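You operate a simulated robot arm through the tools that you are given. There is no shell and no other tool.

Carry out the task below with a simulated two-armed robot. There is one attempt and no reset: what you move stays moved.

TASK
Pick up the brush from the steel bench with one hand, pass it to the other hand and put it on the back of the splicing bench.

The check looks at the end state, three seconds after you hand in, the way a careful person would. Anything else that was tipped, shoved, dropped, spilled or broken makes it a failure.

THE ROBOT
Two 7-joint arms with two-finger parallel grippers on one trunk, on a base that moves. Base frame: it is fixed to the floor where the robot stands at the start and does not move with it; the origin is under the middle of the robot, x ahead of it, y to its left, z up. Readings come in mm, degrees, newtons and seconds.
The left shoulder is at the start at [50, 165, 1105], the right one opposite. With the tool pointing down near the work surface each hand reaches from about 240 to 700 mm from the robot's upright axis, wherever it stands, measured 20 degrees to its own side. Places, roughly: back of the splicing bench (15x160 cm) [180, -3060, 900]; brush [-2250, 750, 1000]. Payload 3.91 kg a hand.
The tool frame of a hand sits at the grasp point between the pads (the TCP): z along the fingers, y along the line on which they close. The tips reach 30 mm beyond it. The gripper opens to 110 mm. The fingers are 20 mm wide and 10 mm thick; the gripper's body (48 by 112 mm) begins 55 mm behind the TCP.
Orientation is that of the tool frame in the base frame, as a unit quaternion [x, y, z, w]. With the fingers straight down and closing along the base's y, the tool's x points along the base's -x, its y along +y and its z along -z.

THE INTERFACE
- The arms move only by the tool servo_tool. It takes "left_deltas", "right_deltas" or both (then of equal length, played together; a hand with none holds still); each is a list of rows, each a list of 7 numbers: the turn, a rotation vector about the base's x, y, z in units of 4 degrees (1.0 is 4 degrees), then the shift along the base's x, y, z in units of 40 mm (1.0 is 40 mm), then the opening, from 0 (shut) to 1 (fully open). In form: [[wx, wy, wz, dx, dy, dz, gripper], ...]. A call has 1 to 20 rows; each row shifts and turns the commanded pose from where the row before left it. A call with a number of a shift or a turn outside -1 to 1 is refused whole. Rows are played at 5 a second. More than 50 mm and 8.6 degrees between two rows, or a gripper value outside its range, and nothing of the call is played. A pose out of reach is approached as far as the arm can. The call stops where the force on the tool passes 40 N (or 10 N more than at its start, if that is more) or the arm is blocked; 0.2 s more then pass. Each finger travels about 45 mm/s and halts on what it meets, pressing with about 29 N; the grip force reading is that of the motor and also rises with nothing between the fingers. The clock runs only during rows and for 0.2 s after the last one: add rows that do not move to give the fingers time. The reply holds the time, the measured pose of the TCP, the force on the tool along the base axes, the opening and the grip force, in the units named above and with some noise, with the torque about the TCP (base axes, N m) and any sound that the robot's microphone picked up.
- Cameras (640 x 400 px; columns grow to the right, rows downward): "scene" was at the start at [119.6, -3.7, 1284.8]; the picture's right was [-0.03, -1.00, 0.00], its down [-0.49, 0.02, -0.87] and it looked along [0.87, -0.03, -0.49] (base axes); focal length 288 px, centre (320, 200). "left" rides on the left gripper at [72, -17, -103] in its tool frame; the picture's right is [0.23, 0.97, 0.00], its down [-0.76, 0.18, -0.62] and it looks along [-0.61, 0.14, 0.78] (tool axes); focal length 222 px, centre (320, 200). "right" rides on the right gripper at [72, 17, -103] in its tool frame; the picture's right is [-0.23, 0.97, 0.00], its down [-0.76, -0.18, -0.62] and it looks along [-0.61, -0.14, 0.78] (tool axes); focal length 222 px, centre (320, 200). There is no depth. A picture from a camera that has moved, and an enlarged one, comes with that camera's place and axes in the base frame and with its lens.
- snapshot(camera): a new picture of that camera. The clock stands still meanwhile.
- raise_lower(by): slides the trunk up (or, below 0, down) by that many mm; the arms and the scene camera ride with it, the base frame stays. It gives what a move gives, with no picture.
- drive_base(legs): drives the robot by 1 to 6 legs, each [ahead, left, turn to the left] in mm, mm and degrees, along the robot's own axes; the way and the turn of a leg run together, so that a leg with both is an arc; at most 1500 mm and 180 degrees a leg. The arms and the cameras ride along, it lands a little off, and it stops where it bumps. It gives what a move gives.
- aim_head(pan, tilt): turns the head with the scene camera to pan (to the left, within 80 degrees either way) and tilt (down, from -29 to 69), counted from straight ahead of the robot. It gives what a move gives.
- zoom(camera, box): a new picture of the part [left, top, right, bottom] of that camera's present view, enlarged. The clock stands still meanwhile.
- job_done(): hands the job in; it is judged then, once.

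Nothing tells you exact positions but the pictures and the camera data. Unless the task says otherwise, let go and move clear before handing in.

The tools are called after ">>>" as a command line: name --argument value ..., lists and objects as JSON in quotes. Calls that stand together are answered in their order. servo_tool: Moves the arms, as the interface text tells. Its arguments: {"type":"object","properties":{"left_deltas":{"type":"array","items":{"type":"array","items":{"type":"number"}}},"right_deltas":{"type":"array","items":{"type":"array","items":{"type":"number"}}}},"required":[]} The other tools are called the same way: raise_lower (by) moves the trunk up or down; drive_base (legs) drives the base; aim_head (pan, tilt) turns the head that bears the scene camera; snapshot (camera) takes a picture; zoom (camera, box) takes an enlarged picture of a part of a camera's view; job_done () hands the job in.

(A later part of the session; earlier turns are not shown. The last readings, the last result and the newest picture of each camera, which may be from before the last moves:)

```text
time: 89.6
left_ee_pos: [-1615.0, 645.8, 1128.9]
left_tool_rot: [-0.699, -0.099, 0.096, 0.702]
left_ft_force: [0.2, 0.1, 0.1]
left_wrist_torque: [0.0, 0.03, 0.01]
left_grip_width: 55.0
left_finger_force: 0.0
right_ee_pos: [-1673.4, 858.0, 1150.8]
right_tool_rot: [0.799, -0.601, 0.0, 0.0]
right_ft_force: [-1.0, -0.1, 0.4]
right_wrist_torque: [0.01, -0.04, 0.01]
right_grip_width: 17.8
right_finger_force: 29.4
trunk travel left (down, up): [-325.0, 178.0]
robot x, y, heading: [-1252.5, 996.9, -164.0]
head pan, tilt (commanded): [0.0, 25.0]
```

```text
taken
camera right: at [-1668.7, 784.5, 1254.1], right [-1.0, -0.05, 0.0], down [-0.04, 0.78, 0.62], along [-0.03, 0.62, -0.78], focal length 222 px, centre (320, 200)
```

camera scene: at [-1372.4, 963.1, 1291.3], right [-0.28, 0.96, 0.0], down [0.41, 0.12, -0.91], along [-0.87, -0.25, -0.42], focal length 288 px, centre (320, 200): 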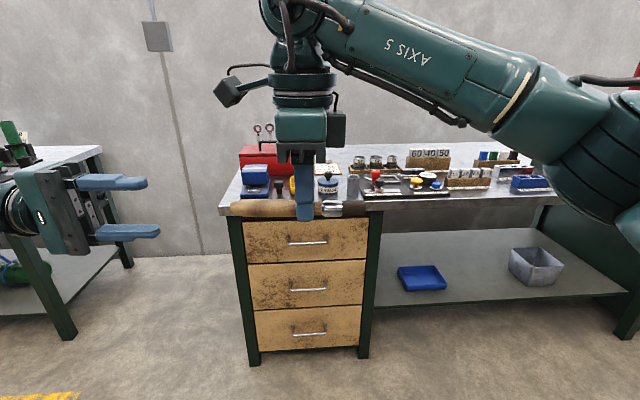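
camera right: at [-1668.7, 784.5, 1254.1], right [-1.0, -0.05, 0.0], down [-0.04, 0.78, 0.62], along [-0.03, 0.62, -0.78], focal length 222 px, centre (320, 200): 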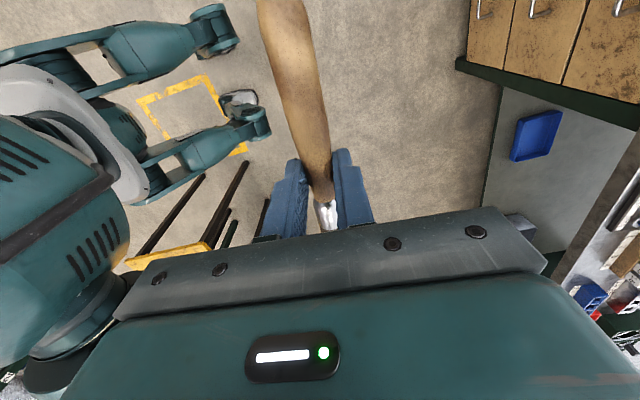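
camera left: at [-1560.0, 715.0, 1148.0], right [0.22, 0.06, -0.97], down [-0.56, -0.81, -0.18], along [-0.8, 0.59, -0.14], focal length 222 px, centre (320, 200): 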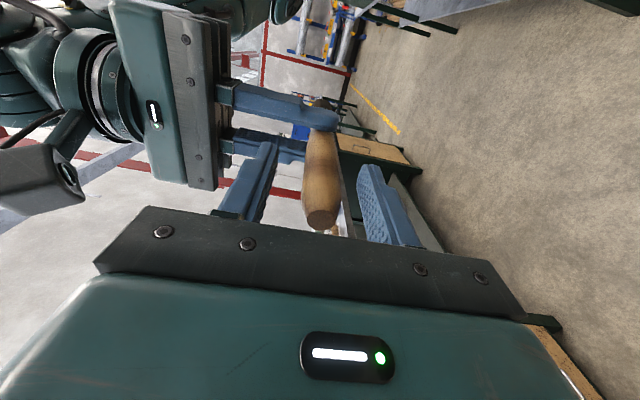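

The handover is complete. I'll bring the left hand back to a compact tool-down pose and the right hand with the brush to my right front before travelling.

>>> servo_tool --left_deltas '[[-0.94, -0.27, 0, 0.077, 0.022, 0.02, 0.5], [-0.94, -0.27, 0, 0.077, 0.022, 0.02, 0.5], [-0.94, -0.27, 0, 0.077, 0.022, 0.02, 0.5], [-0.94, -0.27, 0, 0.077, 0.022, 0.02, 0.5], [-0.94, -0.27, 0, 0.077, 0.022, 0.02, 0.5], [-0.94, -0.27, 0, 0.077, 0.022, 0.02, 0.5], [-0.94, -0.27, 0, 0.077, 0.022, 0.02, 0.5], [-0.94, -0.27, 0, 0.077, 0.022, 0.02, 0.5], [-0.94, -0.27, 0, 0.077, 0.022, 0.02, 0.5], [-0.94, -0.27, 0, 0.077, 0.022, 0.02, 0.5], [-0.94, -0.27, 0, 0.077, 0.022, 0.02, 0.5], [-0.94, -0.27, 0, 0.077, 0.022, 0.02, 0.5], [-0.94, -0.27, 0, 0.077, 0.022, 0.02, 0.5], [-0.94, -0.27, 0, 0.077, 0.022, 0.02, 0.5], [-0.94, -0.27, 0, 0.077, 0.022, 0.02, 0.5], [-0.94, -0.27, 0, 0.077, 0.022, 0.02, 0.5], [-0.94, -0.27, 0, 0.077, 0.022, 0.02, 0.5], [-0.94, -0.27, 0, 0.077, 0.022, 0.02, 0.5], [-0.94, -0.27, 0, 0.077, 0.022, 0.02, 0.5], [-0.94, -0.27, 0, 0.077, 0.022, 0.02, 0.5]]'

>>> servo_tool --left_deltas '[[-0.94, -0.27, 0, 0, 0, 0, 0.5], [-0.94, -0.27, 0, 0, 0, 0, 0.5], [-0.94, -0.27, 0, 0, 0, 0, 0.5], [0, 0, 0, 0, 0, 0, 0.5], [0, 0, 0, 0, 0, 0, 0.5]]' --right_deltas '[[0, 0, 0, 0, 0.75, 0.3, 0], [0, 0, 0, 0, 0.75, 0.3, 0], [0, 0, 0, 0, 0.75, 0.3, 0], [0, 0, 0, 0, 0.75, 0, 0], [0, 0, 0, 0, 0, 0, 0]]'

>>> snapshot --camera "scene"

```text
time: 93.8
left_ee_pos: [-1554.7, 664.2, 1145.1]
left_tool_rot: [0.985, 0.14, -0.012, -0.102]
left_ft_force: [-0.5, -0.5, 0.4]
left_wrist_torque: [0.01, 0.03, -0.01]
left_grip_width: 54.8
left_finger_force: 0.0
right_ee_pos: [-1671.6, 859.0, 1151.1]
right_tool_rot: [0.8, -0.6, 0.0, 0.0]
right_ft_force: [-0.1, -0.5, 0.4]
right_wrist_torque: [0.0, 0.0, 0.0]
right_grip_width: 17.9
right_finger_force: 29.3
trunk travel left (down, up): [-325.0, 178.0]
robot x, y, heading: [-1254.2, 996.7, -164.1]
head pan, tilt (commanded): [0.0, 25.0]
```

```text
time: 95.0
left_ee_pos: [-1554.8, 663.6, 1146.7]
left_tool_rot: [0.99, 0.141, 0.003, -0.001]
left_ft_force: [0.3, 0.5, 0.1]
left_wrist_torque: [-0.03, 0.0, -0.01]
left_grip_width: 54.8
left_finger_force: 0.1
right_ee_pos: [-1672.7, 982.0, 1187.8]
right_tool_rot: [0.8, -0.6, -0.001, 0.0]
right_ft_force: [-0.2, -0.1, -0.5]
right_wrist_torque: [-0.03, 0.01, 0.04]
right_grip_width: 18.0
right_finger_force: 28.7
trunk travel left (down, up): [-325.0, 178.0]
robot x, y, heading: [-1254.6, 997.6, -163.9]
head pan, tilt (commanded): [0.0, 25.0]
```

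```text
taken
camera scene: at [-1372.4, 962.7, 1291.3], right [-0.28, 0.96, 0.0], down [0.41, 0.12, -0.91], along [-0.87, -0.25, -0.42], focal length 288 px, centre (320, 200)
```

scene: 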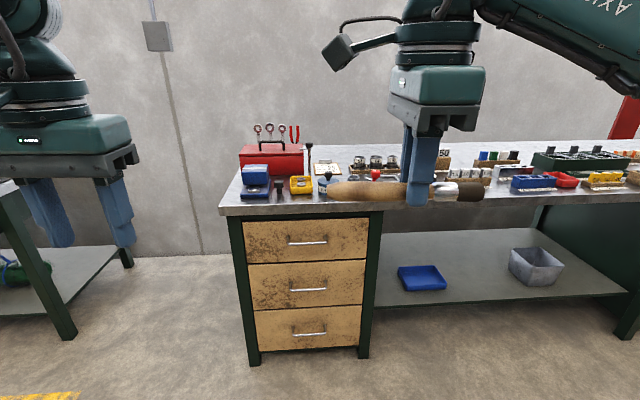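

The brush is secure in the right hand. I'll now slide away from the stool, turn to face the splicing bench's wall, and drive toward it partway.

>>> drive_base --legs '[[0, 600, 0], [0, 0, 90], [1100, 130, 0]]'

>>> aim_head --pan 0 --tilt 15

>>> snapshot --camera "scene"

```text
time: 109.9
left_ee_pos: [-271.8, -856.1, 1147.6]
left_tool_rot: [0.579, 0.815, 0.001, -0.002]
left_ft_force: [-0.5, 0.2, -0.9]
left_wrist_torque: [0.03, 0.0, -0.02]
left_grip_width: 54.8
left_finger_force: 0.1
right_ee_pos: [-581.6, -991.1, 1188.2]
right_tool_rot: [0.986, 0.166, 0.0, 0.0]
right_ft_force: [0.0, 0.2, -0.2]
right_wrist_torque: [-0.01, 0.01, -0.02]
right_grip_width: 17.9
right_finger_force: 28.7
trunk travel left (down, up): [-325.0, 178.0]
robot x, y, heading: [-620.6, -573.1, -70.8]
head pan, tilt (commanded): [0.0, 25.0]
```

```text
time: 110.7
left_ee_pos: [-272.7, -856.6, 1145.9]
left_tool_rot: [0.579, 0.815, 0.001, -0.002]
left_ft_force: [0.0, 0.1, 0.1]
left_wrist_torque: [0.0, -0.02, -0.05]
left_grip_width: 54.9
left_finger_force: 0.2
right_ee_pos: [-582.6, -991.8, 1188.5]
right_tool_rot: [0.986, 0.167, -0.001, 0.001]
right_ft_force: [1.0, 0.0, -0.7]
right_wrist_torque: [-0.01, -0.03, 0.02]
right_grip_width: 18.0
right_finger_force: 28.4
trunk travel left (down, up): [-325.0, 178.0]
robot x, y, heading: [-618.3, -576.6, -71.2]
head pan, tilt (commanded): [0.0, 15.0]
```

```text
taken
camera scene: at [-580.7, -691.0, 1307.5], right [-0.95, -0.32, 0.0], down [-0.08, 0.25, -0.97], along [0.31, -0.91, -0.26], focal length 288 px, centre (320, 200)
```

scene: 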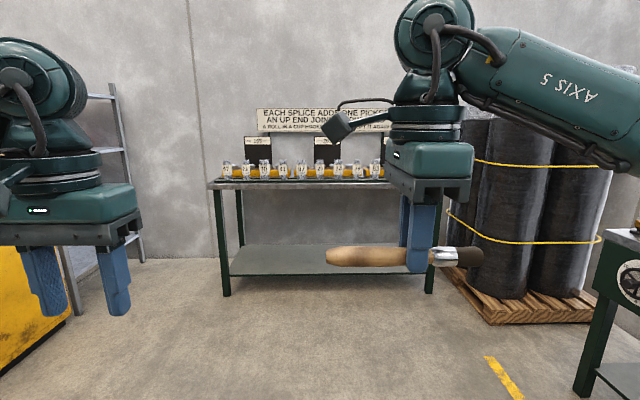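

The splicing bench is straight ahead. I'll zoom in to study its top and back.

>>> zoom --camera "scene" --box '[190, 100, 400, 230]'

>>> raise_lower --by 150

>>> zoom --camera "scene" --box '[190, 110, 400, 240]'

```text
3.05 times, centred on (295, 165) of scene
camera zoom: at [-580.7, -691.0, 1307.5], right [-0.95, -0.32, 0.0], down [-0.08, 0.25, -0.97], along [0.31, -0.91, -0.26], focal length 878 px, centre (396, 307)
```

zoom: 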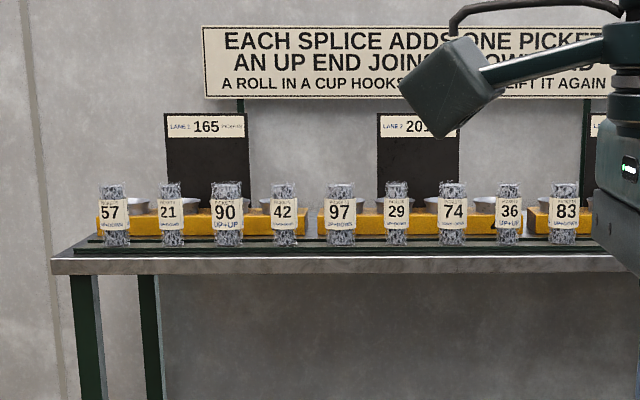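

```text
time: 112.4
left_ee_pos: [-273.2, -855.9, 1297.8]
left_tool_rot: [0.579, 0.815, 0.001, -0.002]
left_ft_force: [1.1, 0.0, 0.2]
left_wrist_torque: [0.0, -0.03, -0.02]
left_grip_width: 54.9
left_finger_force: 0.1
right_ee_pos: [-581.4, -991.1, 1338.2]
right_tool_rot: [0.986, 0.166, 0.0, 0.0]
right_ft_force: [-0.4, 0.3, -0.3]
right_wrist_torque: [-0.02, 0.0, -0.05]
right_grip_width: 17.9
right_finger_force: 29.2
trunk travel left (down, up): [-475.0, 28.0]
robot x, y, heading: [-616.6, -576.7, -71.0]
head pan, tilt (commanded): [0.0, 15.0]
```

```text
3.05 times, centred on (295, 175) of scene
camera zoom: at [-580.7, -691.1, 1457.5], right [-0.95, -0.32, 0.0], down [-0.08, 0.24, -0.97], along [0.31, -0.91, -0.26], focal length 878 px, centre (396, 276)
```

zoom: 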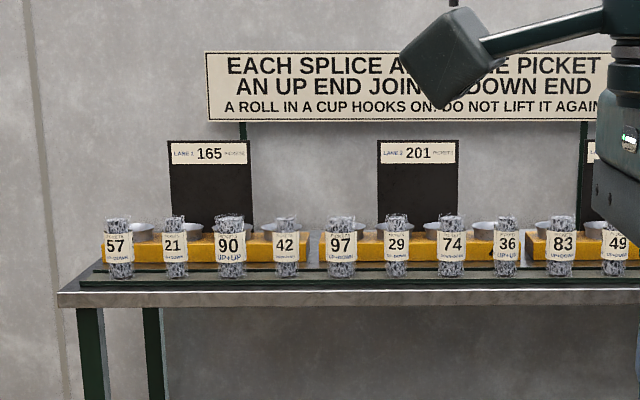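

The bench has rolls standing on a front rail, yellow cup blocks behind, then lane boards. I need a higher, closer view of the back, so I'll drive toward the front-left area of the bench.

>>> drive_base --legs '[[680, 455, 0], [680, 455, -3]]'

>>> aim_head --pan -15 --tilt 22

>>> snapshot --camera "scene"

>>> zoom --camera "scene" --box '[200, 100, 400, 225]'

```text
time: 121.0
left_ee_pos: [1006.4, -1856.4, 1296.2]
left_tool_rot: [0.592, 0.806, 0.001, -0.002]
left_ft_force: [0.2, -0.3, 0.5]
left_wrist_torque: [-0.01, 0.0, 0.02]
left_grip_width: 54.9
left_finger_force: 0.1
right_ee_pos: [692.4, -1984.0, 1337.6]
right_tool_rot: [0.989, 0.151, 0.001, 0.001]
right_ft_force: [-0.3, 0.1, 0.3]
right_wrist_torque: [0.01, -0.04, -0.02]
right_grip_width: 17.9
right_finger_force: 29.3
trunk travel left (down, up): [-475.0, 28.0]
robot x, y, heading: [665.5, -1561.7, -72.7]
head pan, tilt (commanded): [0.0, 15.0]
```

```text
time: 121.8
left_ee_pos: [1005.2, -1857.6, 1296.0]
left_tool_rot: [0.593, 0.806, 0.001, -0.002]
left_ft_force: [0.0, -0.4, -0.5]
left_wrist_torque: [-0.03, -0.01, -0.01]
left_grip_width: 55.0
left_finger_force: 0.2
right_ee_pos: [691.8, -1981.5, 1339.0]
right_tool_rot: [0.989, 0.15, -0.001, 0.0]
right_ft_force: [0.3, 0.1, -0.7]
right_wrist_torque: [0.03, 0.01, 0.0]
right_grip_width: 18.1
right_finger_force: 29.0
trunk travel left (down, up): [-475.0, 28.0]
robot x, y, heading: [669.2, -1564.3, -72.8]
head pan, tilt (commanded): [-15.0, 22.0]
```

```text
taken
camera scene: at [679.2, -1686.1, 1446.2], right [-1.0, -0.04, 0.0], down [-0.01, 0.37, -0.93], along [0.04, -0.93, -0.37], focal length 288 px, centre (320, 200)
```

scene: 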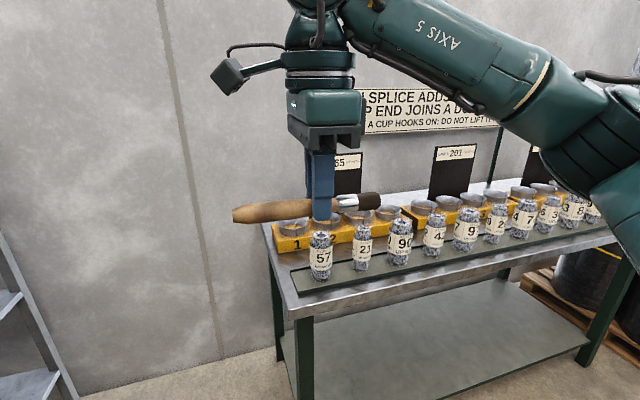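

```text
3.20 times, centred on (300, 162) of scene
camera zoom: at [679.2, -1686.1, 1446.2], right [-1.0, -0.04, 0.0], down [-0.01, 0.37, -0.93], along [0.04, -0.93, -0.37], focal length 922 px, centre (384, 320)
```

zoom: 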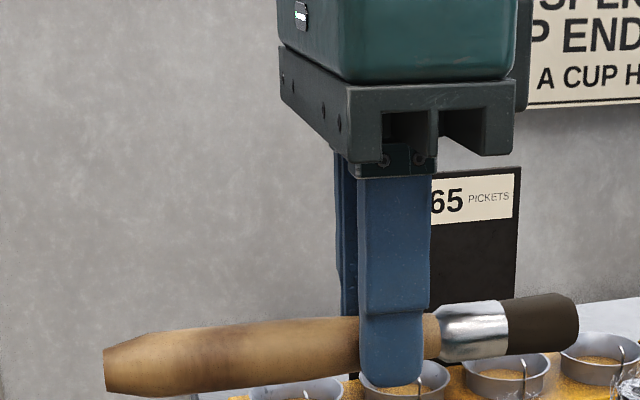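

>>> zoom --camera "scene" --box '[360, 130, 560, 255]'

>>> zoom --camera "scene" --box '[230, 170, 430, 295]'

```text
3.20 times, centred on (460, 192) of scene
camera zoom: at [679.2, -1686.1, 1446.2], right [-1.0, -0.04, 0.0], down [-0.01, 0.37, -0.93], along [0.04, -0.93, -0.37], focal length 922 px, centre (-128, 224)
```

zoom: 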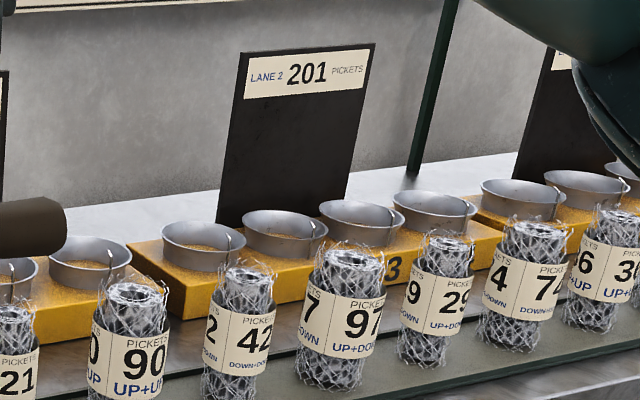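

```text
3.20 times, centred on (330, 232) of scene
camera zoom: at [679.2, -1686.1, 1446.2], right [-1.0, -0.04, 0.0], down [-0.01, 0.37, -0.93], along [0.04, -0.93, -0.37], focal length 922 px, centre (288, 96)
```

zoom: 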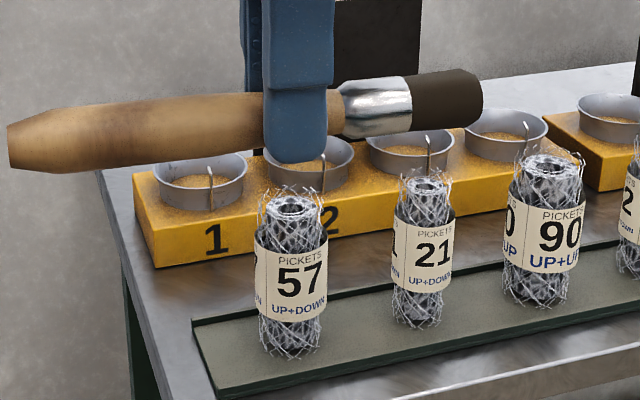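

Behind the yellow cup blocks I see bare bench top with lane boards; the best reachable spot is the back-left corner. I'll move toward the bench's left end for a clear view of that corner.

>>> drive_base --legs '[[257, 208, 0]]'

>>> aim_head --pan 50 --tilt 25

>>> snapshot --camera "scene"

>>> aim_head --pan -25 --tilt 28

>>> snapshot --camera "scene"

```text
time: 124.2
left_ee_pos: [1279.9, -2044.3, 1296.9]
left_tool_rot: [0.592, 0.806, 0.0, -0.002]
left_ft_force: [-0.5, -1.4, -0.1]
left_wrist_torque: [0.02, 0.04, 0.01]
left_grip_width: 55.0
left_finger_force: 0.0
right_ee_pos: [966.6, -2169.0, 1338.8]
right_tool_rot: [0.989, 0.149, 0.0, 0.0]
right_ft_force: [0.6, -0.9, -0.6]
right_wrist_torque: [-0.01, 0.02, -0.01]
right_grip_width: 17.9
right_finger_force: 29.1
trunk travel left (down, up): [-475.0, 28.0]
robot x, y, heading: [940.8, -1749.8, -72.8]
head pan, tilt (commanded): [-15.0, 22.0]
```

```text
time: 125.6
left_ee_pos: [1280.5, -2044.1, 1296.7]
left_tool_rot: [0.593, 0.806, 0.0, -0.002]
left_ft_force: [0.1, -0.4, 0.5]
left_wrist_torque: [0.01, -0.03, 0.03]
left_grip_width: 55.0
left_finger_force: 0.0
right_ee_pos: [967.2, -2169.8, 1338.5]
right_tool_rot: [0.989, 0.15, 0.0, -0.001]
right_ft_force: [-0.4, 0.2, 0.4]
right_wrist_torque: [-0.01, 0.02, 0.0]
right_grip_width: 17.7
right_finger_force: 29.5
trunk travel left (down, up): [-475.0, 28.0]
robot x, y, heading: [943.3, -1753.7, -72.9]
head pan, tilt (commanded): [50.0, 25.0]
```

```text
taken
camera scene: at [1034.9, -1816.1, 1441.3], right [-0.39, -0.92, 0.0], down [-0.39, 0.17, -0.91], along [0.83, -0.35, -0.42], focal length 288 px, centre (320, 200)
```

scene: 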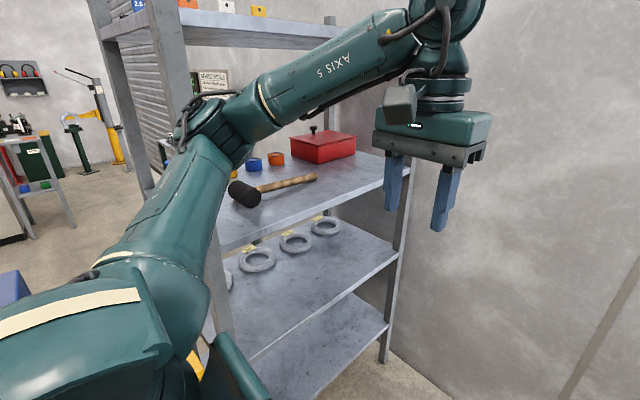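

```text
time: 127.0
left_ee_pos: [1280.6, -2044.0, 1297.8]
left_tool_rot: [0.593, 0.805, 0.0, -0.002]
left_ft_force: [0.1, 0.3, 0.5]
left_wrist_torque: [-0.02, 0.0, 0.0]
left_grip_width: 55.1
left_finger_force: 0.0
right_ee_pos: [966.1, -2169.2, 1338.4]
right_tool_rot: [0.989, 0.15, 0.0, 0.0]
right_ft_force: [-0.2, -0.4, -0.1]
right_wrist_torque: [0.02, -0.04, -0.02]
right_grip_width: 17.7
right_finger_force: 28.3
trunk travel left (down, up): [-475.0, 28.0]
robot x, y, heading: [943.4, -1753.2, -72.5]
head pan, tilt (commanded): [-25.0, 28.0]
```

```text
taken
camera scene: at [937.5, -1870.5, 1436.5], right [-0.99, 0.14, 0.0], down [0.06, 0.47, -0.88], along [-0.12, -0.87, -0.47], focal length 288 px, centre (320, 200)
```

scene: 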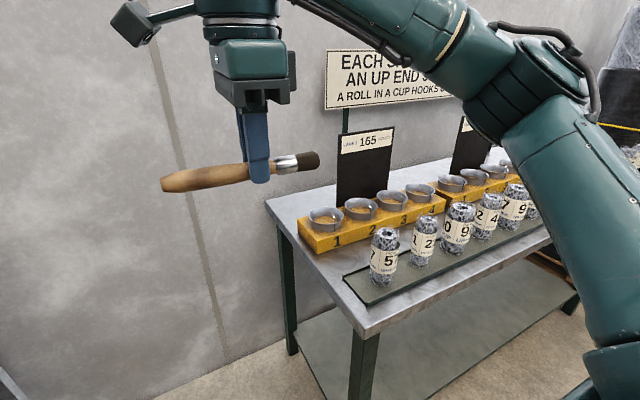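

The rack on my left is about 590 mm from my axis, so care is needed there. Now I can see the back-left corner of the splicing bench; I'll zoom in on it.

>>> zoom --camera "scene" --box '[250, 120, 450, 245]'

```text
3.20 times, centred on (350, 182) of scene
camera zoom: at [937.5, -1870.5, 1436.5], right [-0.99, 0.14, 0.0], down [0.06, 0.47, -0.88], along [-0.12, -0.87, -0.47], focal length 922 px, centre (224, 256)
```

zoom: 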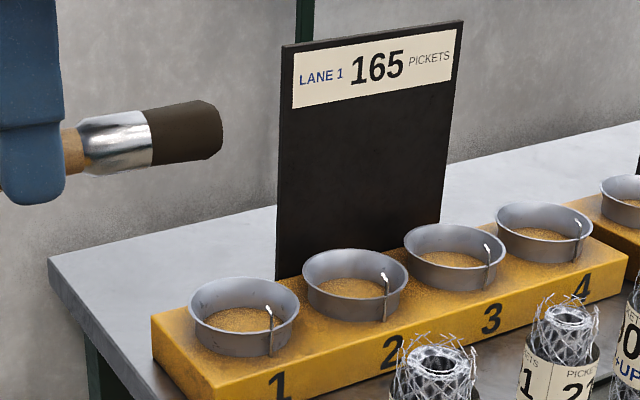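

The strip behind the boards is clear: bench depth about 640 mm, wall about 80 mm behind it, lane 1 board starts roughly 150–200 mm from the left end and stands right behind the cup block. I'll first turn right in place to swing my left elbow away from the rack.

>>> drive_base --legs '[[0, 0, -19]]'

>>> aim_head --pan 60 --tilt 25

>>> snapshot --camera "scene"

>>> aim_head --pan 0 --tilt 35

>>> snapshot --camera "scene"

```text
time: 128.4
left_ee_pos: [1170.2, -2135.3, 1297.0]
left_tool_rot: [0.714, 0.7, 0.0, -0.002]
left_ft_force: [0.0, -0.1, -0.2]
left_wrist_torque: [-0.02, 0.0, 0.0]
left_grip_width: 55.2
left_finger_force: 0.0
right_ee_pos: [833.2, -2154.9, 1337.8]
right_tool_rot: [1.0, -0.01, 0.0, 0.001]
right_ft_force: [-0.5, -0.1, -0.5]
right_wrist_torque: [0.0, 0.02, 0.04]
right_grip_width: 18.4
right_finger_force: 28.9
trunk travel left (down, up): [-475.0, 28.0]
robot x, y, heading: [946.0, -1751.4, -91.0]
head pan, tilt (commanded): [-25.0, 28.0]
```

```text
time: 130.0
left_ee_pos: [1170.8, -2136.1, 1297.0]
left_tool_rot: [0.715, 0.7, 0.001, -0.002]
left_ft_force: [0.4, -0.4, -0.6]
left_wrist_torque: [-0.02, -0.04, 0.01]
left_grip_width: 55.0
left_finger_force: 0.0
right_ee_pos: [833.0, -2155.9, 1339.0]
right_tool_rot: [1.0, -0.011, 0.0, 0.001]
right_ft_force: [-1.0, 0.4, -0.6]
right_wrist_torque: [0.0, 0.02, -0.01]
right_grip_width: 18.0
right_finger_force: 29.4
trunk travel left (down, up): [-475.0, 28.0]
robot x, y, heading: [945.1, -1752.4, -91.3]
head pan, tilt (commanded): [60.0, 25.0]
```

```text
taken
camera scene: at [1019.4, -1829.5, 1441.3], right [-0.52, -0.85, 0.0], down [-0.36, 0.22, -0.91], along [0.77, -0.47, -0.42], focal length 288 px, centre (320, 200)
```

scene: 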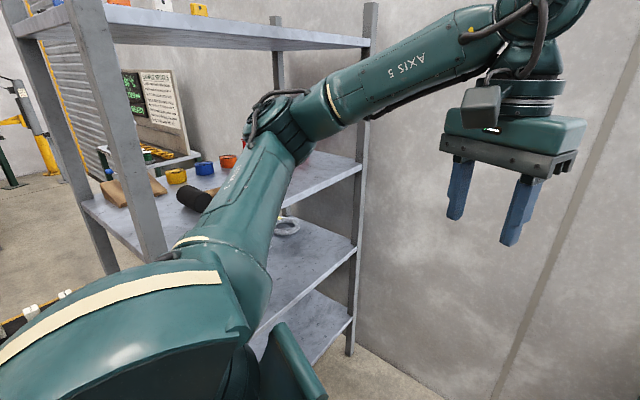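

```text
time: 131.3
left_ee_pos: [1170.2, -2136.0, 1296.8]
left_tool_rot: [0.714, 0.7, 0.002, -0.002]
left_ft_force: [-0.2, -0.1, 0.4]
left_wrist_torque: [-0.02, 0.01, 0.01]
left_grip_width: 54.9
left_finger_force: 0.1
right_ee_pos: [831.8, -2155.0, 1338.6]
right_tool_rot: [1.0, -0.011, 0.001, 0.001]
right_ft_force: [-0.4, 0.0, -0.3]
right_wrist_torque: [0.01, 0.01, 0.01]
right_grip_width: 17.9
right_finger_force: 29.2
trunk travel left (down, up): [-475.0, 28.0]
robot x, y, heading: [939.7, -1750.6, -91.5]
head pan, tilt (commanded): [0.0, 35.0]
```

```text
taken
camera scene: at [938.7, -1869.5, 1425.6], right [-1.0, 0.02, 0.0], down [0.01, 0.57, -0.82], along [-0.02, -0.82, -0.57], focal length 288 px, centre (320, 200)
```

scene: 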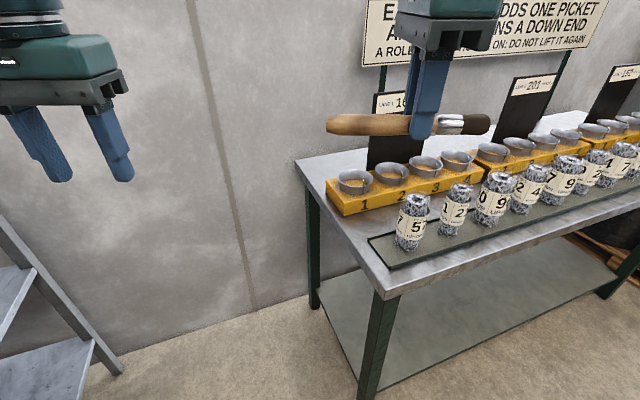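

I'm turned about 22 degrees right of the wall normal. Next I'll drive diagonally ahead-left in a first step, keeping both elbows clear, and then check base clearance to the bench leg.

>>> drive_base --legs '[[250, 207, 0]]'

>>> aim_head --pan -45 --tilt 60

>>> snapshot --camera "scene"

>>> snapshot --camera "right"

>>> snapshot --camera "left"

```text
time: 133.8
left_ee_pos: [1369.8, -2392.5, 1298.2]
left_tool_rot: [0.715, 0.699, 0.001, -0.002]
left_ft_force: [0.2, 0.6, -0.5]
left_wrist_torque: [0.03, 0.01, -0.01]
left_grip_width: 54.9
left_finger_force: 0.0
right_ee_pos: [1033.2, -2412.1, 1338.6]
right_tool_rot: [1.0, -0.012, 0.0, 0.0]
right_ft_force: [1.2, -0.7, -0.4]
right_wrist_torque: [-0.01, 0.04, 0.0]
right_grip_width: 18.0
right_finger_force: 29.0
trunk travel left (down, up): [-475.0, 28.0]
robot x, y, heading: [1140.6, -2008.9, -91.3]
head pan, tilt (commanded): [0.0, 35.0]
```

```text
time: 134.9
left_ee_pos: [1369.2, -2393.4, 1296.7]
left_tool_rot: [0.714, 0.7, 0.0, -0.001]
left_ft_force: [0.1, -0.1, -0.4]
left_wrist_torque: [0.0, -0.02, 0.02]
left_grip_width: 54.9
left_finger_force: 0.1
right_ee_pos: [1033.5, -2411.7, 1337.8]
right_tool_rot: [1.0, -0.011, 0.0, 0.0]
right_ft_force: [-0.9, 0.4, -0.3]
right_wrist_torque: [0.04, -0.01, -0.02]
right_grip_width: 17.6
right_finger_force: 28.6
trunk travel left (down, up): [-475.0, 28.0]
robot x, y, heading: [1139.2, -2005.0, -91.5]
head pan, tilt (commanded): [-45.0, 60.0]
```

```text
taken
camera scene: at [1092.8, -2083.7, 1391.3], right [-0.69, 0.72, 0.0], down [0.63, 0.6, -0.5], along [-0.36, -0.35, -0.87], focal length 288 px, centre (320, 200)
```

scene: 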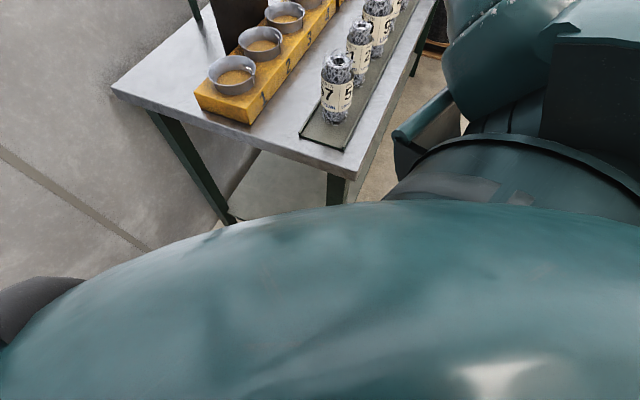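

```text
taken
camera right: at [1105.8, -2430.1, 1441.2], right [-0.25, -0.97, 0.0], down [-0.76, 0.19, 0.62], along [-0.6, 0.15, -0.78], focal length 222 px, centre (320, 200)
```

right: 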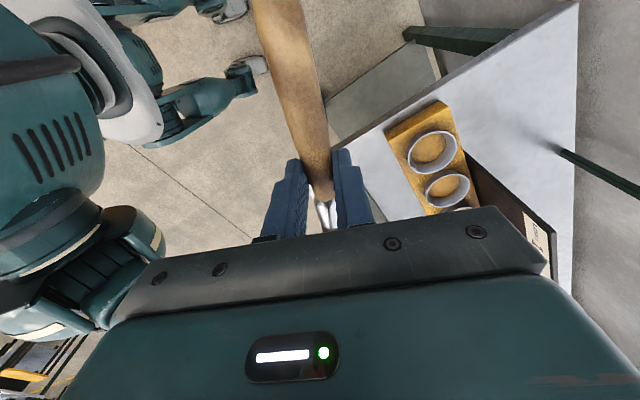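

```text
taken
camera left: at [1355.9, -2321.0, 1400.8], right [0.98, 0.21, 0.0], down [0.16, -0.77, 0.62], along [0.13, -0.61, -0.78], focal length 222 px, centre (320, 200)
```

left: 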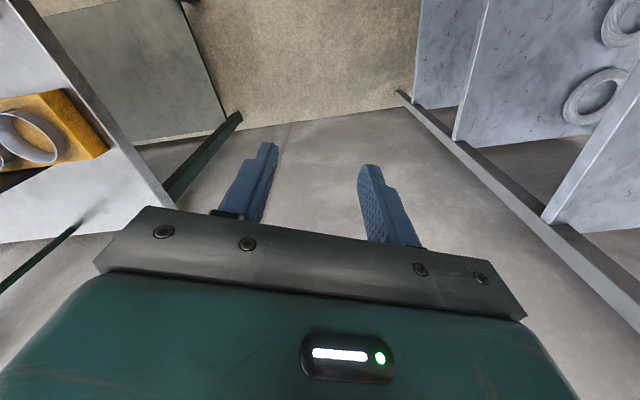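

The wrist cameras show the bench's back-left corner near [1017, -2892], a sign post standing on the strip about 340 mm in from the left end, and a compact base. I'll advance the remaining way in two steps.

>>> drive_base --legs '[[150, 0, 0]]'

>>> drive_base --legs '[[105, 0, 0]]'

>>> aim_head --pan -15 --tilt 45

>>> snapshot --camera "scene"

>>> snapshot --camera "right"

>>> snapshot --camera "left"

```text
time: 136.3
left_ee_pos: [1365.9, -2544.7, 1297.4]
left_tool_rot: [0.714, 0.7, 0.001, -0.002]
left_ft_force: [-0.1, -0.4, 0.1]
left_wrist_torque: [0.0, 0.01, 0.03]
left_grip_width: 55.0
left_finger_force: 0.0
right_ee_pos: [1028.2, -2562.8, 1338.5]
right_tool_rot: [1.0, -0.012, 0.0, 0.001]
right_ft_force: [0.4, -0.8, -0.5]
right_wrist_torque: [0.01, 0.02, 0.0]
right_grip_width: 18.3
right_finger_force: 28.8
trunk travel left (down, up): [-475.0, 28.0]
robot x, y, heading: [1140.2, -2160.6, -91.4]
head pan, tilt (commanded): [-45.0, 60.0]
```

```text
time: 137.4
left_ee_pos: [1362.2, -2649.0, 1297.4]
left_tool_rot: [0.715, 0.699, 0.001, -0.003]
left_ft_force: [0.6, -1.3, -0.3]
left_wrist_torque: [0.01, -0.01, -0.01]
left_grip_width: 55.0
left_finger_force: 0.1
right_ee_pos: [1024.5, -2666.6, 1338.7]
right_tool_rot: [1.0, -0.012, 0.0, 0.001]
right_ft_force: [-0.2, -0.1, -0.3]
right_wrist_torque: [0.03, -0.02, 0.0]
right_grip_width: 17.9
right_finger_force: 28.4
trunk travel left (down, up): [-475.0, 28.0]
robot x, y, heading: [1130.9, -2265.4, -91.7]
head pan, tilt (commanded): [-45.0, 60.0]
```

```text
time: 138.4
left_ee_pos: [1362.3, -2648.6, 1297.2]
left_tool_rot: [0.715, 0.699, 0.001, -0.002]
left_ft_force: [0.1, 0.3, -0.3]
left_wrist_torque: [-0.02, 0.03, -0.02]
left_grip_width: 55.0
left_finger_force: 0.1
right_ee_pos: [1023.9, -2665.9, 1338.5]
right_tool_rot: [1.0, -0.012, 0.001, 0.0]
right_ft_force: [-0.3, -0.5, -1.1]
right_wrist_torque: [-0.01, -0.01, -0.03]
right_grip_width: 17.8
right_finger_force: 29.0
trunk travel left (down, up): [-475.0, 28.0]
robot x, y, heading: [1135.1, -2264.5, -91.3]
head pan, tilt (commanded): [-15.0, 45.0]
```

```text
taken
camera scene: at [1111.1, -2371.1, 1410.7], right [-0.96, 0.29, 0.0], down [0.2, 0.68, -0.71], along [-0.2, -0.68, -0.71], focal length 288 px, centre (320, 200)
```

scene: 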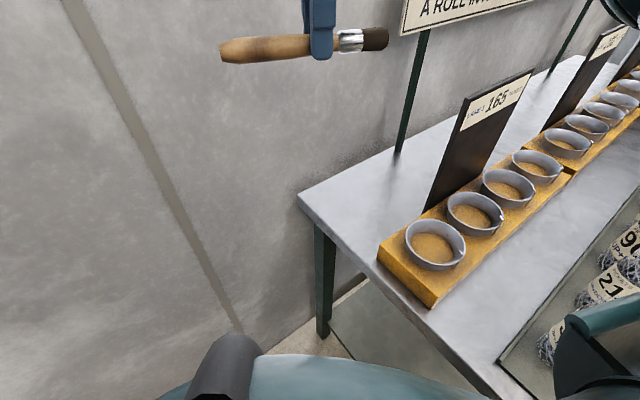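

```text
taken
camera right: at [1098.1, -2685.2, 1441.3], right [-0.25, -0.97, 0.0], down [-0.76, 0.2, 0.62], along [-0.6, 0.16, -0.78], focal length 222 px, centre (320, 200)
```

right: 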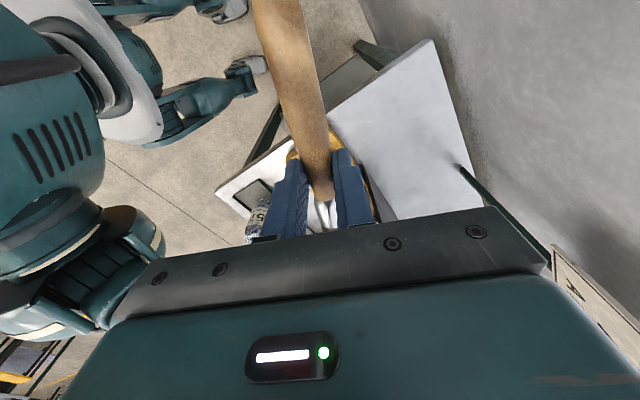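

```text
taken
camera left: at [1348.4, -2576.9, 1401.0], right [0.98, 0.2, 0.0], down [0.16, -0.77, 0.62], along [0.13, -0.61, -0.78], focal length 222 px, centre (320, 200)
```

left: 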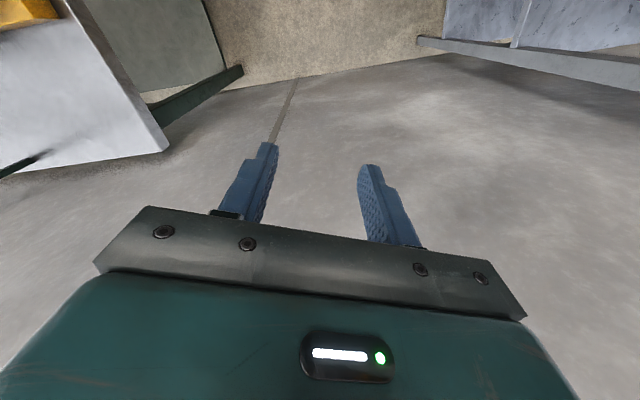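

I'm at the bench's left end; the back-left strip is clear, with corner near [1017, -2896]. I'll aim the right TCP at about [877, -2863], and first lower the hand beside the bench while yawing the brush parallel to the bench.

>>> servo_tool --right_deltas '[[0, 0, 0.9, 0, 0, -0.9, 0], [0, 0, 0.9, 0, 0, -0.9, 0], [0, 0, 0.9, 0, 0, -0.9, 0], [0, 0, 0.9, 0, 0, -0.9, 0], [0, 0, 0.9, 0, 0, -0.9, 0], [0, 0, 0.9, 0, 0, -0.9, 0], [0, 0, 0, 0, 0, 0, 0]]'

>>> snapshot --camera "scene"

>>> snapshot --camera "right"

```text
time: 140.0
left_ee_pos: [1362.1, -2647.7, 1297.9]
left_tool_rot: [0.715, 0.699, -0.001, -0.001]
left_ft_force: [0.4, 0.4, -0.1]
left_wrist_torque: [0.01, -0.01, 0.01]
left_grip_width: 55.0
left_finger_force: 0.0
right_ee_pos: [1022.3, -2665.2, 1123.0]
right_tool_rot: [0.984, 0.176, 0.0, 0.001]
right_ft_force: [0.6, -0.4, 0.1]
right_wrist_torque: [0.03, 0.0, -0.01]
right_grip_width: 17.8
right_finger_force: 28.6
trunk travel left (down, up): [-475.0, 28.0]
robot x, y, heading: [1137.0, -2266.0, -91.7]
head pan, tilt (commanded): [-15.0, 45.0]
```

```text
taken
camera scene: at [1111.3, -2370.9, 1410.8], right [-0.96, 0.29, 0.0], down [0.2, 0.68, -0.71], along [-0.2, -0.68, -0.71], focal length 288 px, centre (320, 200)
```

scene: 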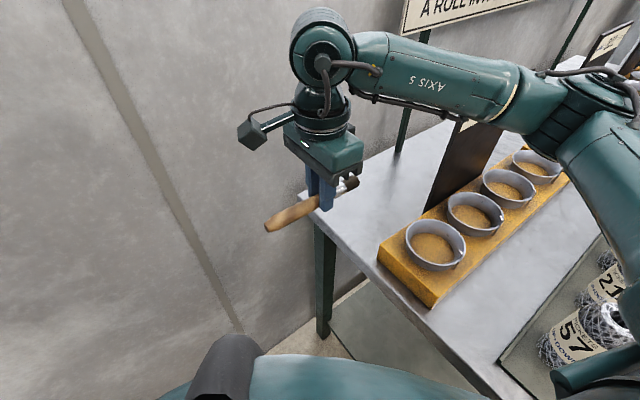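

```text
taken
camera right: at [1097.6, -2656.2, 1226.9], right [0.12, -0.99, 0.0], down [-0.78, -0.1, 0.62], along [-0.62, -0.08, -0.78], focal length 222 px, centre (320, 200)
```

right: 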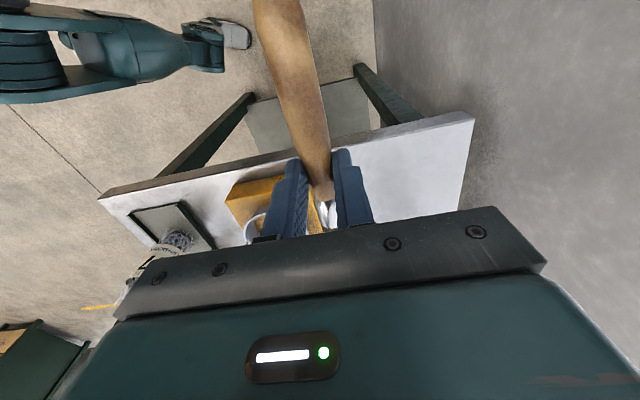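

Lowering here showed that my right elbow swings out to the right, and at the planned spot the forearm would run into the lane 1 board (top about z 1211). I'll tuck the left hand back a little, turn right 9 degrees and shift left, so the arm comes in from farther left.

>>> servo_tool --left_deltas '[[0, 0, 0, 0.02, 0.8, 0, 0.5], [0, 0, 0, 0.02, 0.8, 0, 0.5], [0, 0, 0, 0, 0, 0, 0.5]]' --right_deltas '[[0, 0, 0, 0, 0, 0.9, 0], [0, 0, 0, 0, 0, 0.9, 0], [0, 0, 0, 0, 0, 0, 0]]'

>>> drive_base --legs '[[0, 0, -9.2], [-11, 127, 0]]'

>>> aim_head --pan -18 --tilt 40

>>> snapshot --camera "scene"

>>> snapshot --camera "right"

>>> snapshot --camera "left"

```text
time: 140.8
left_ee_pos: [1363.8, -2584.4, 1297.6]
left_tool_rot: [0.715, 0.699, 0.001, -0.001]
left_ft_force: [-0.4, -0.2, 0.7]
left_wrist_torque: [0.0, 0.01, 0.0]
left_grip_width: 55.2
left_finger_force: 0.1
right_ee_pos: [1025.1, -2665.7, 1197.2]
right_tool_rot: [0.985, 0.175, 0.0, 0.0]
right_ft_force: [0.6, -0.6, -0.7]
right_wrist_torque: [0.0, 0.0, 0.02]
right_grip_width: 17.9
right_finger_force: 28.4
trunk travel left (down, up): [-475.0, 28.0]
robot x, y, heading: [1135.1, -2260.2, -91.5]
head pan, tilt (commanded): [-15.0, 45.0]
```

```text
time: 143.2
left_ee_pos: [1436.9, -2629.3, 1296.7]
left_tool_rot: [0.769, 0.639, 0.001, -0.002]
left_ft_force: [-0.2, -0.1, 0.2]
left_wrist_torque: [0.01, 0.0, -0.01]
left_grip_width: 55.0
left_finger_force: 0.2
right_ee_pos: [1088.0, -2656.1, 1197.7]
right_tool_rot: [0.995, 0.095, 0.0, 0.0]
right_ft_force: [0.8, -0.4, 0.7]
right_wrist_torque: [0.01, -0.01, 0.0]
right_grip_width: 18.1
right_finger_force: 29.2
trunk travel left (down, up): [-475.0, 28.0]
robot x, y, heading: [1263.5, -2276.2, -101.0]
head pan, tilt (commanded): [-15.0, 45.0]
```

```text
time: 143.9
left_ee_pos: [1435.9, -2628.6, 1297.8]
left_tool_rot: [0.769, 0.639, 0.0, -0.002]
left_ft_force: [0.3, -1.1, -0.8]
left_wrist_torque: [0.02, 0.02, -0.02]
left_grip_width: 55.0
left_finger_force: 0.0
right_ee_pos: [1087.3, -2654.4, 1198.3]
right_tool_rot: [0.995, 0.095, 0.0, 0.0]
right_ft_force: [0.4, -0.4, -0.4]
right_wrist_torque: [0.0, 0.0, 0.03]
right_grip_width: 18.0
right_finger_force: 29.4
trunk travel left (down, up): [-475.0, 28.0]
robot x, y, heading: [1263.2, -2275.5, -100.9]
head pan, tilt (commanded): [-18.0, 40.0]
```

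```text
taken
camera scene: at [1215.4, -2380.1, 1418.0], right [-0.88, 0.48, 0.0], down [0.31, 0.56, -0.77], along [-0.37, -0.67, -0.64], focal length 288 px, centre (320, 200)
```

scene: 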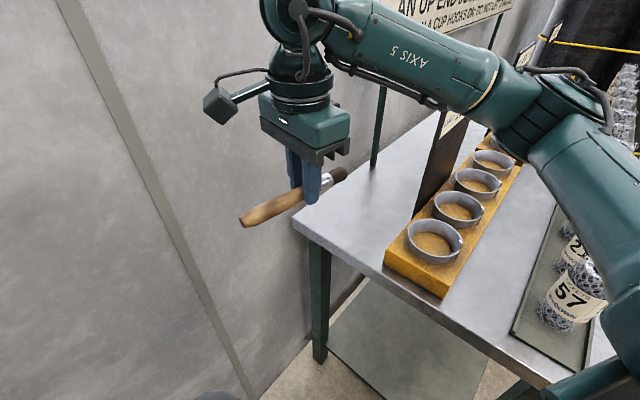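

```text
taken
camera right: at [1162.5, -2658.5, 1299.9], right [-0.04, -1.0, 0.0], down [-0.78, 0.03, 0.62], along [-0.62, 0.02, -0.78], focal length 222 px, centre (320, 200)
```

right: 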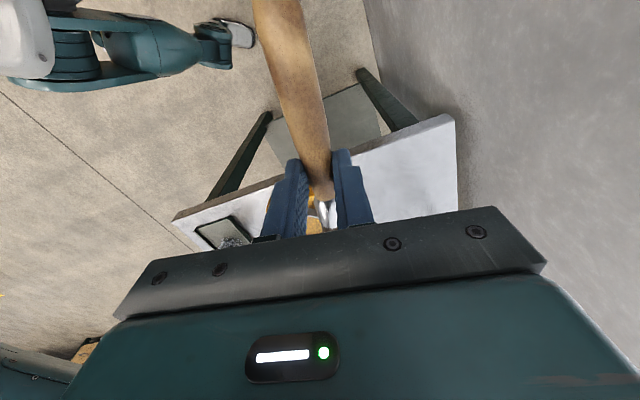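

```text
taken
camera left: at [1434.3, -2555.9, 1400.6], right [1.0, 0.04, 0.0], down [0.04, -0.78, 0.62], along [0.03, -0.62, -0.78], focal length 222 px, centre (320, 200)
```

left: 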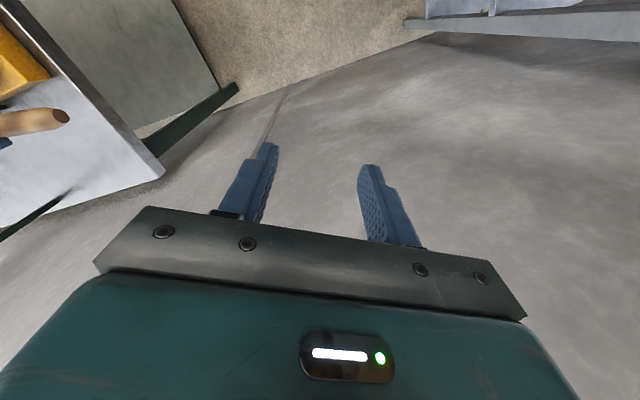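

The arm now comes in from farther left, and the forearm should clear the lane 1 board. I'll yaw the hand so the brush lies diagonally within the strip, then move over the target at a safe height.

>>> servo_tool --right_deltas '[[0, 0, 0.97, 0, 0, 0, 0], [0, 0, 0.97, 0, 0, 0, 0], [0, 0, 0.97, 0, 0, 0, 0], [0, 0, 0.97, 0, 0, 0, 0], [0, 0, 0.97, 0, 0, 0, 0], [0, 0, 0.97, 0, 0, 0, 0], [0, 0, 0.97, 0, 0, 0, 0], [0, 0, 0.97, 0, 0, 0, 0], [0, 0, 0.97, 0, 0, 0, 0], [0, 0, 0.97, 0, 0, 0, 0], [0, 0, 0.97, 0, 0, 0, 0], [0, 0, 0.97, 0, 0, 0, 0], [0, 0, 0.97, 0, 0, 0, 0], [0, 0, 0.97, 0, 0, 0, 0], [0, 0, 0, 0, 0, 0, 0]]'

>>> snapshot --camera "scene"

```text
time: 147.1
left_ee_pos: [1436.8, -2629.2, 1297.1]
left_tool_rot: [0.769, 0.639, -0.001, -0.001]
left_ft_force: [0.1, -0.5, -0.4]
left_wrist_torque: [-0.02, 0.01, 0.03]
left_grip_width: 54.7
left_finger_force: 0.1
right_ee_pos: [1086.5, -2655.7, 1197.3]
right_tool_rot: [0.842, 0.539, 0.0, 0.001]
right_ft_force: [-0.5, 0.0, 0.0]
right_wrist_torque: [-0.02, 0.04, 0.01]
right_grip_width: 18.0
right_finger_force: 28.9
trunk travel left (down, up): [-475.0, 28.0]
robot x, y, heading: [1262.6, -2275.6, -100.9]
head pan, tilt (commanded): [-18.0, 40.0]
```

```text
taken
camera scene: at [1215.5, -2380.1, 1418.0], right [-0.88, 0.48, 0.0], down [0.31, 0.56, -0.77], along [-0.37, -0.67, -0.64], focal length 288 px, centre (320, 200)
```

scene: 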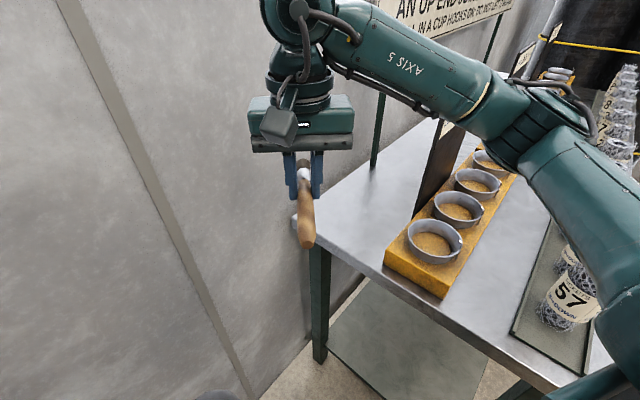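

>>> servo_tool --right_deltas '[[0, 0, 0, -0.553, -0.611, 0, 0], [0, 0, 0, -0.553, -0.611, 0, 0], [0, 0, 0, -0.553, -0.611, 0, 0], [0, 0, 0, -0.553, -0.611, 0, 0], [0, 0, 0, 0, 0, 0, 0]]'

>>> snapshot --camera "scene"

```text
time: 148.3
left_ee_pos: [1435.4, -2628.7, 1295.7]
left_tool_rot: [0.77, 0.638, 0.0, -0.001]
left_ft_force: [-1.1, -0.1, -0.8]
left_wrist_torque: [0.02, 0.01, 0.01]
left_grip_width: 54.8
left_finger_force: 0.1
right_ee_pos: [998.2, -2754.4, 1197.3]
right_tool_rot: [0.842, 0.54, 0.001, 0.001]
right_ft_force: [-0.4, -0.4, 0.7]
right_wrist_torque: [-0.01, 0.02, 0.0]
right_grip_width: 17.8
right_finger_force: 29.0
trunk travel left (down, up): [-475.0, 28.0]
robot x, y, heading: [1263.7, -2274.8, -100.6]
head pan, tilt (commanded): [-18.0, 40.0]
```

```text
taken
camera scene: at [1215.5, -2379.8, 1418.0], right [-0.88, 0.48, 0.0], down [0.31, 0.56, -0.77], along [-0.37, -0.67, -0.64], focal length 288 px, centre (320, 200)
```

scene: 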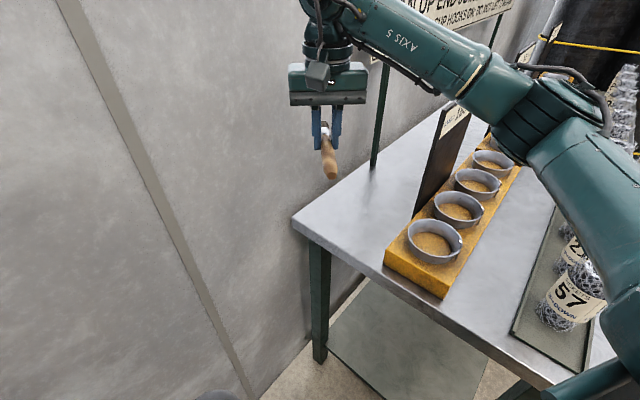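

>>> servo_tool --right_deltas '[[0, 0, 0, -0.553, -0.606, 0, 0], [0, 0, 0, -0.553, -0.606, 0, 0], [0, 0, 0, -0.553, -0.606, 0, 0], [0, 0, 0, -0.553, -0.606, 0, 0], [0, 0, 0, 0, 0, 0, 0]]'

>>> snapshot --camera "scene"

>>> snapshot --camera "right"

```text
time: 149.5
left_ee_pos: [1436.7, -2628.0, 1298.1]
left_tool_rot: [0.77, 0.638, -0.001, -0.001]
left_ft_force: [0.2, -0.3, -0.6]
left_wrist_torque: [0.0, 0.02, 0.01]
left_grip_width: 55.1
left_finger_force: 0.0
right_ee_pos: [908.7, -2849.6, 1199.5]
right_tool_rot: [0.842, 0.539, 0.0, 0.001]
right_ft_force: [0.5, -0.1, -0.6]
right_wrist_torque: [-0.03, -0.03, -0.04]
right_grip_width: 17.8
right_finger_force: 28.7
trunk travel left (down, up): [-475.0, 28.0]
robot x, y, heading: [1264.7, -2274.7, -101.0]
head pan, tilt (commanded): [-18.0, 40.0]
```

```text
taken
camera scene: at [1215.1, -2379.7, 1418.0], right [-0.88, 0.48, 0.0], down [0.31, 0.56, -0.77], along [-0.37, -0.67, -0.64], focal length 288 px, centre (320, 200)
```

scene: 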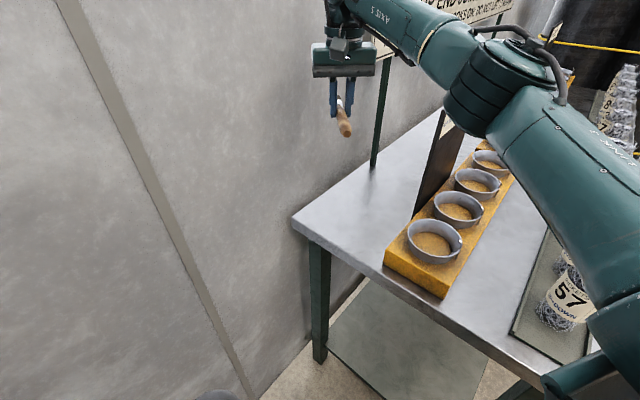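

```text
taken
camera right: at [955.2, -2791.1, 1301.6], right [0.79, -0.61, 0.0], down [-0.48, -0.62, 0.62], along [-0.38, -0.49, -0.78], focal length 222 px, centre (320, 200)
```

right: 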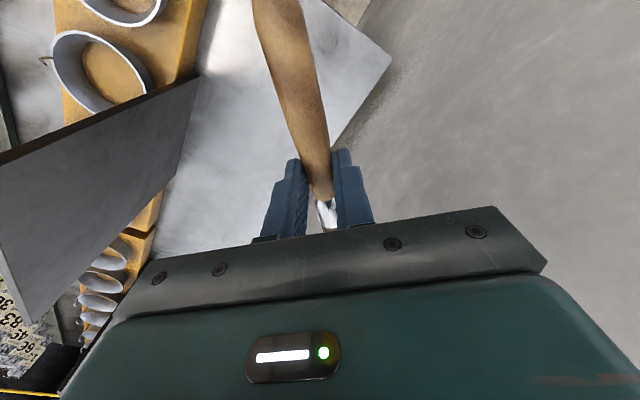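

I'm above the target and the elbow sits just left-front of the lane 1 board. I'll descend in steps and check the forearm's clearance to the board each time.

>>> servo_tool --right_deltas '[[0, 0, 0, 0, 0, -0.7, 0], [0, 0, 0, 0, 0, -0.7, 0], [0, 0, 0, 0, 0, -0.7, 0], [0, 0, 0, 0, 0, 0, 0]]'

>>> snapshot --camera "scene"

>>> snapshot --camera "left"

```text
time: 150.5
left_ee_pos: [1436.3, -2627.6, 1296.5]
left_tool_rot: [0.769, 0.639, 0.0, -0.002]
left_ft_force: [0.1, -0.2, 1.0]
left_wrist_torque: [0.01, 0.0, -0.03]
left_grip_width: 55.1
left_finger_force: 0.0
right_ee_pos: [910.8, -2847.4, 1114.0]
right_tool_rot: [0.842, 0.54, -0.001, 0.0]
right_ft_force: [-0.2, -0.2, 0.5]
right_wrist_torque: [0.03, 0.02, 0.0]
right_grip_width: 17.9
right_finger_force: 29.2
trunk travel left (down, up): [-475.0, 28.0]
robot x, y, heading: [1263.1, -2277.6, -100.9]
head pan, tilt (commanded): [-18.0, 40.0]
```

```text
taken
camera scene: at [1215.7, -2379.9, 1418.0], right [-0.88, 0.48, 0.0], down [0.31, 0.56, -0.77], along [-0.37, -0.67, -0.64], focal length 288 px, centre (320, 200)
```

scene: 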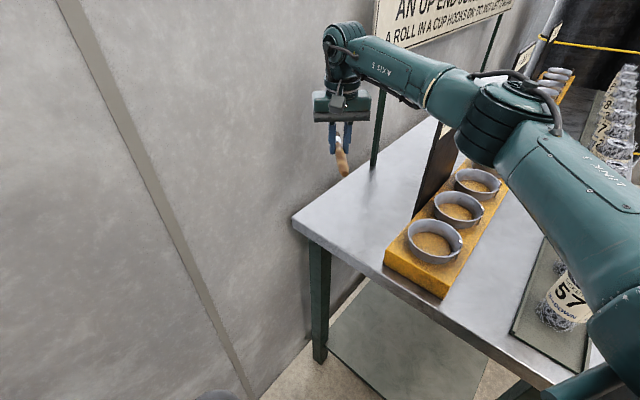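

```text
taken
camera left: at [1434.5, -2555.7, 1400.6], right [1.0, 0.04, 0.0], down [0.04, -0.78, 0.62], along [0.03, -0.62, -0.78], focal length 222 px, centre (320, 200)
```

left: 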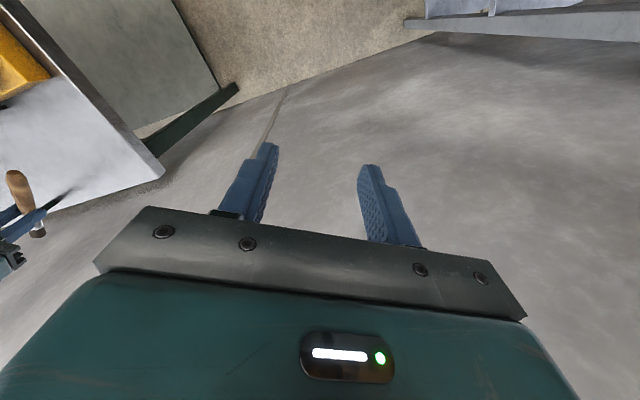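

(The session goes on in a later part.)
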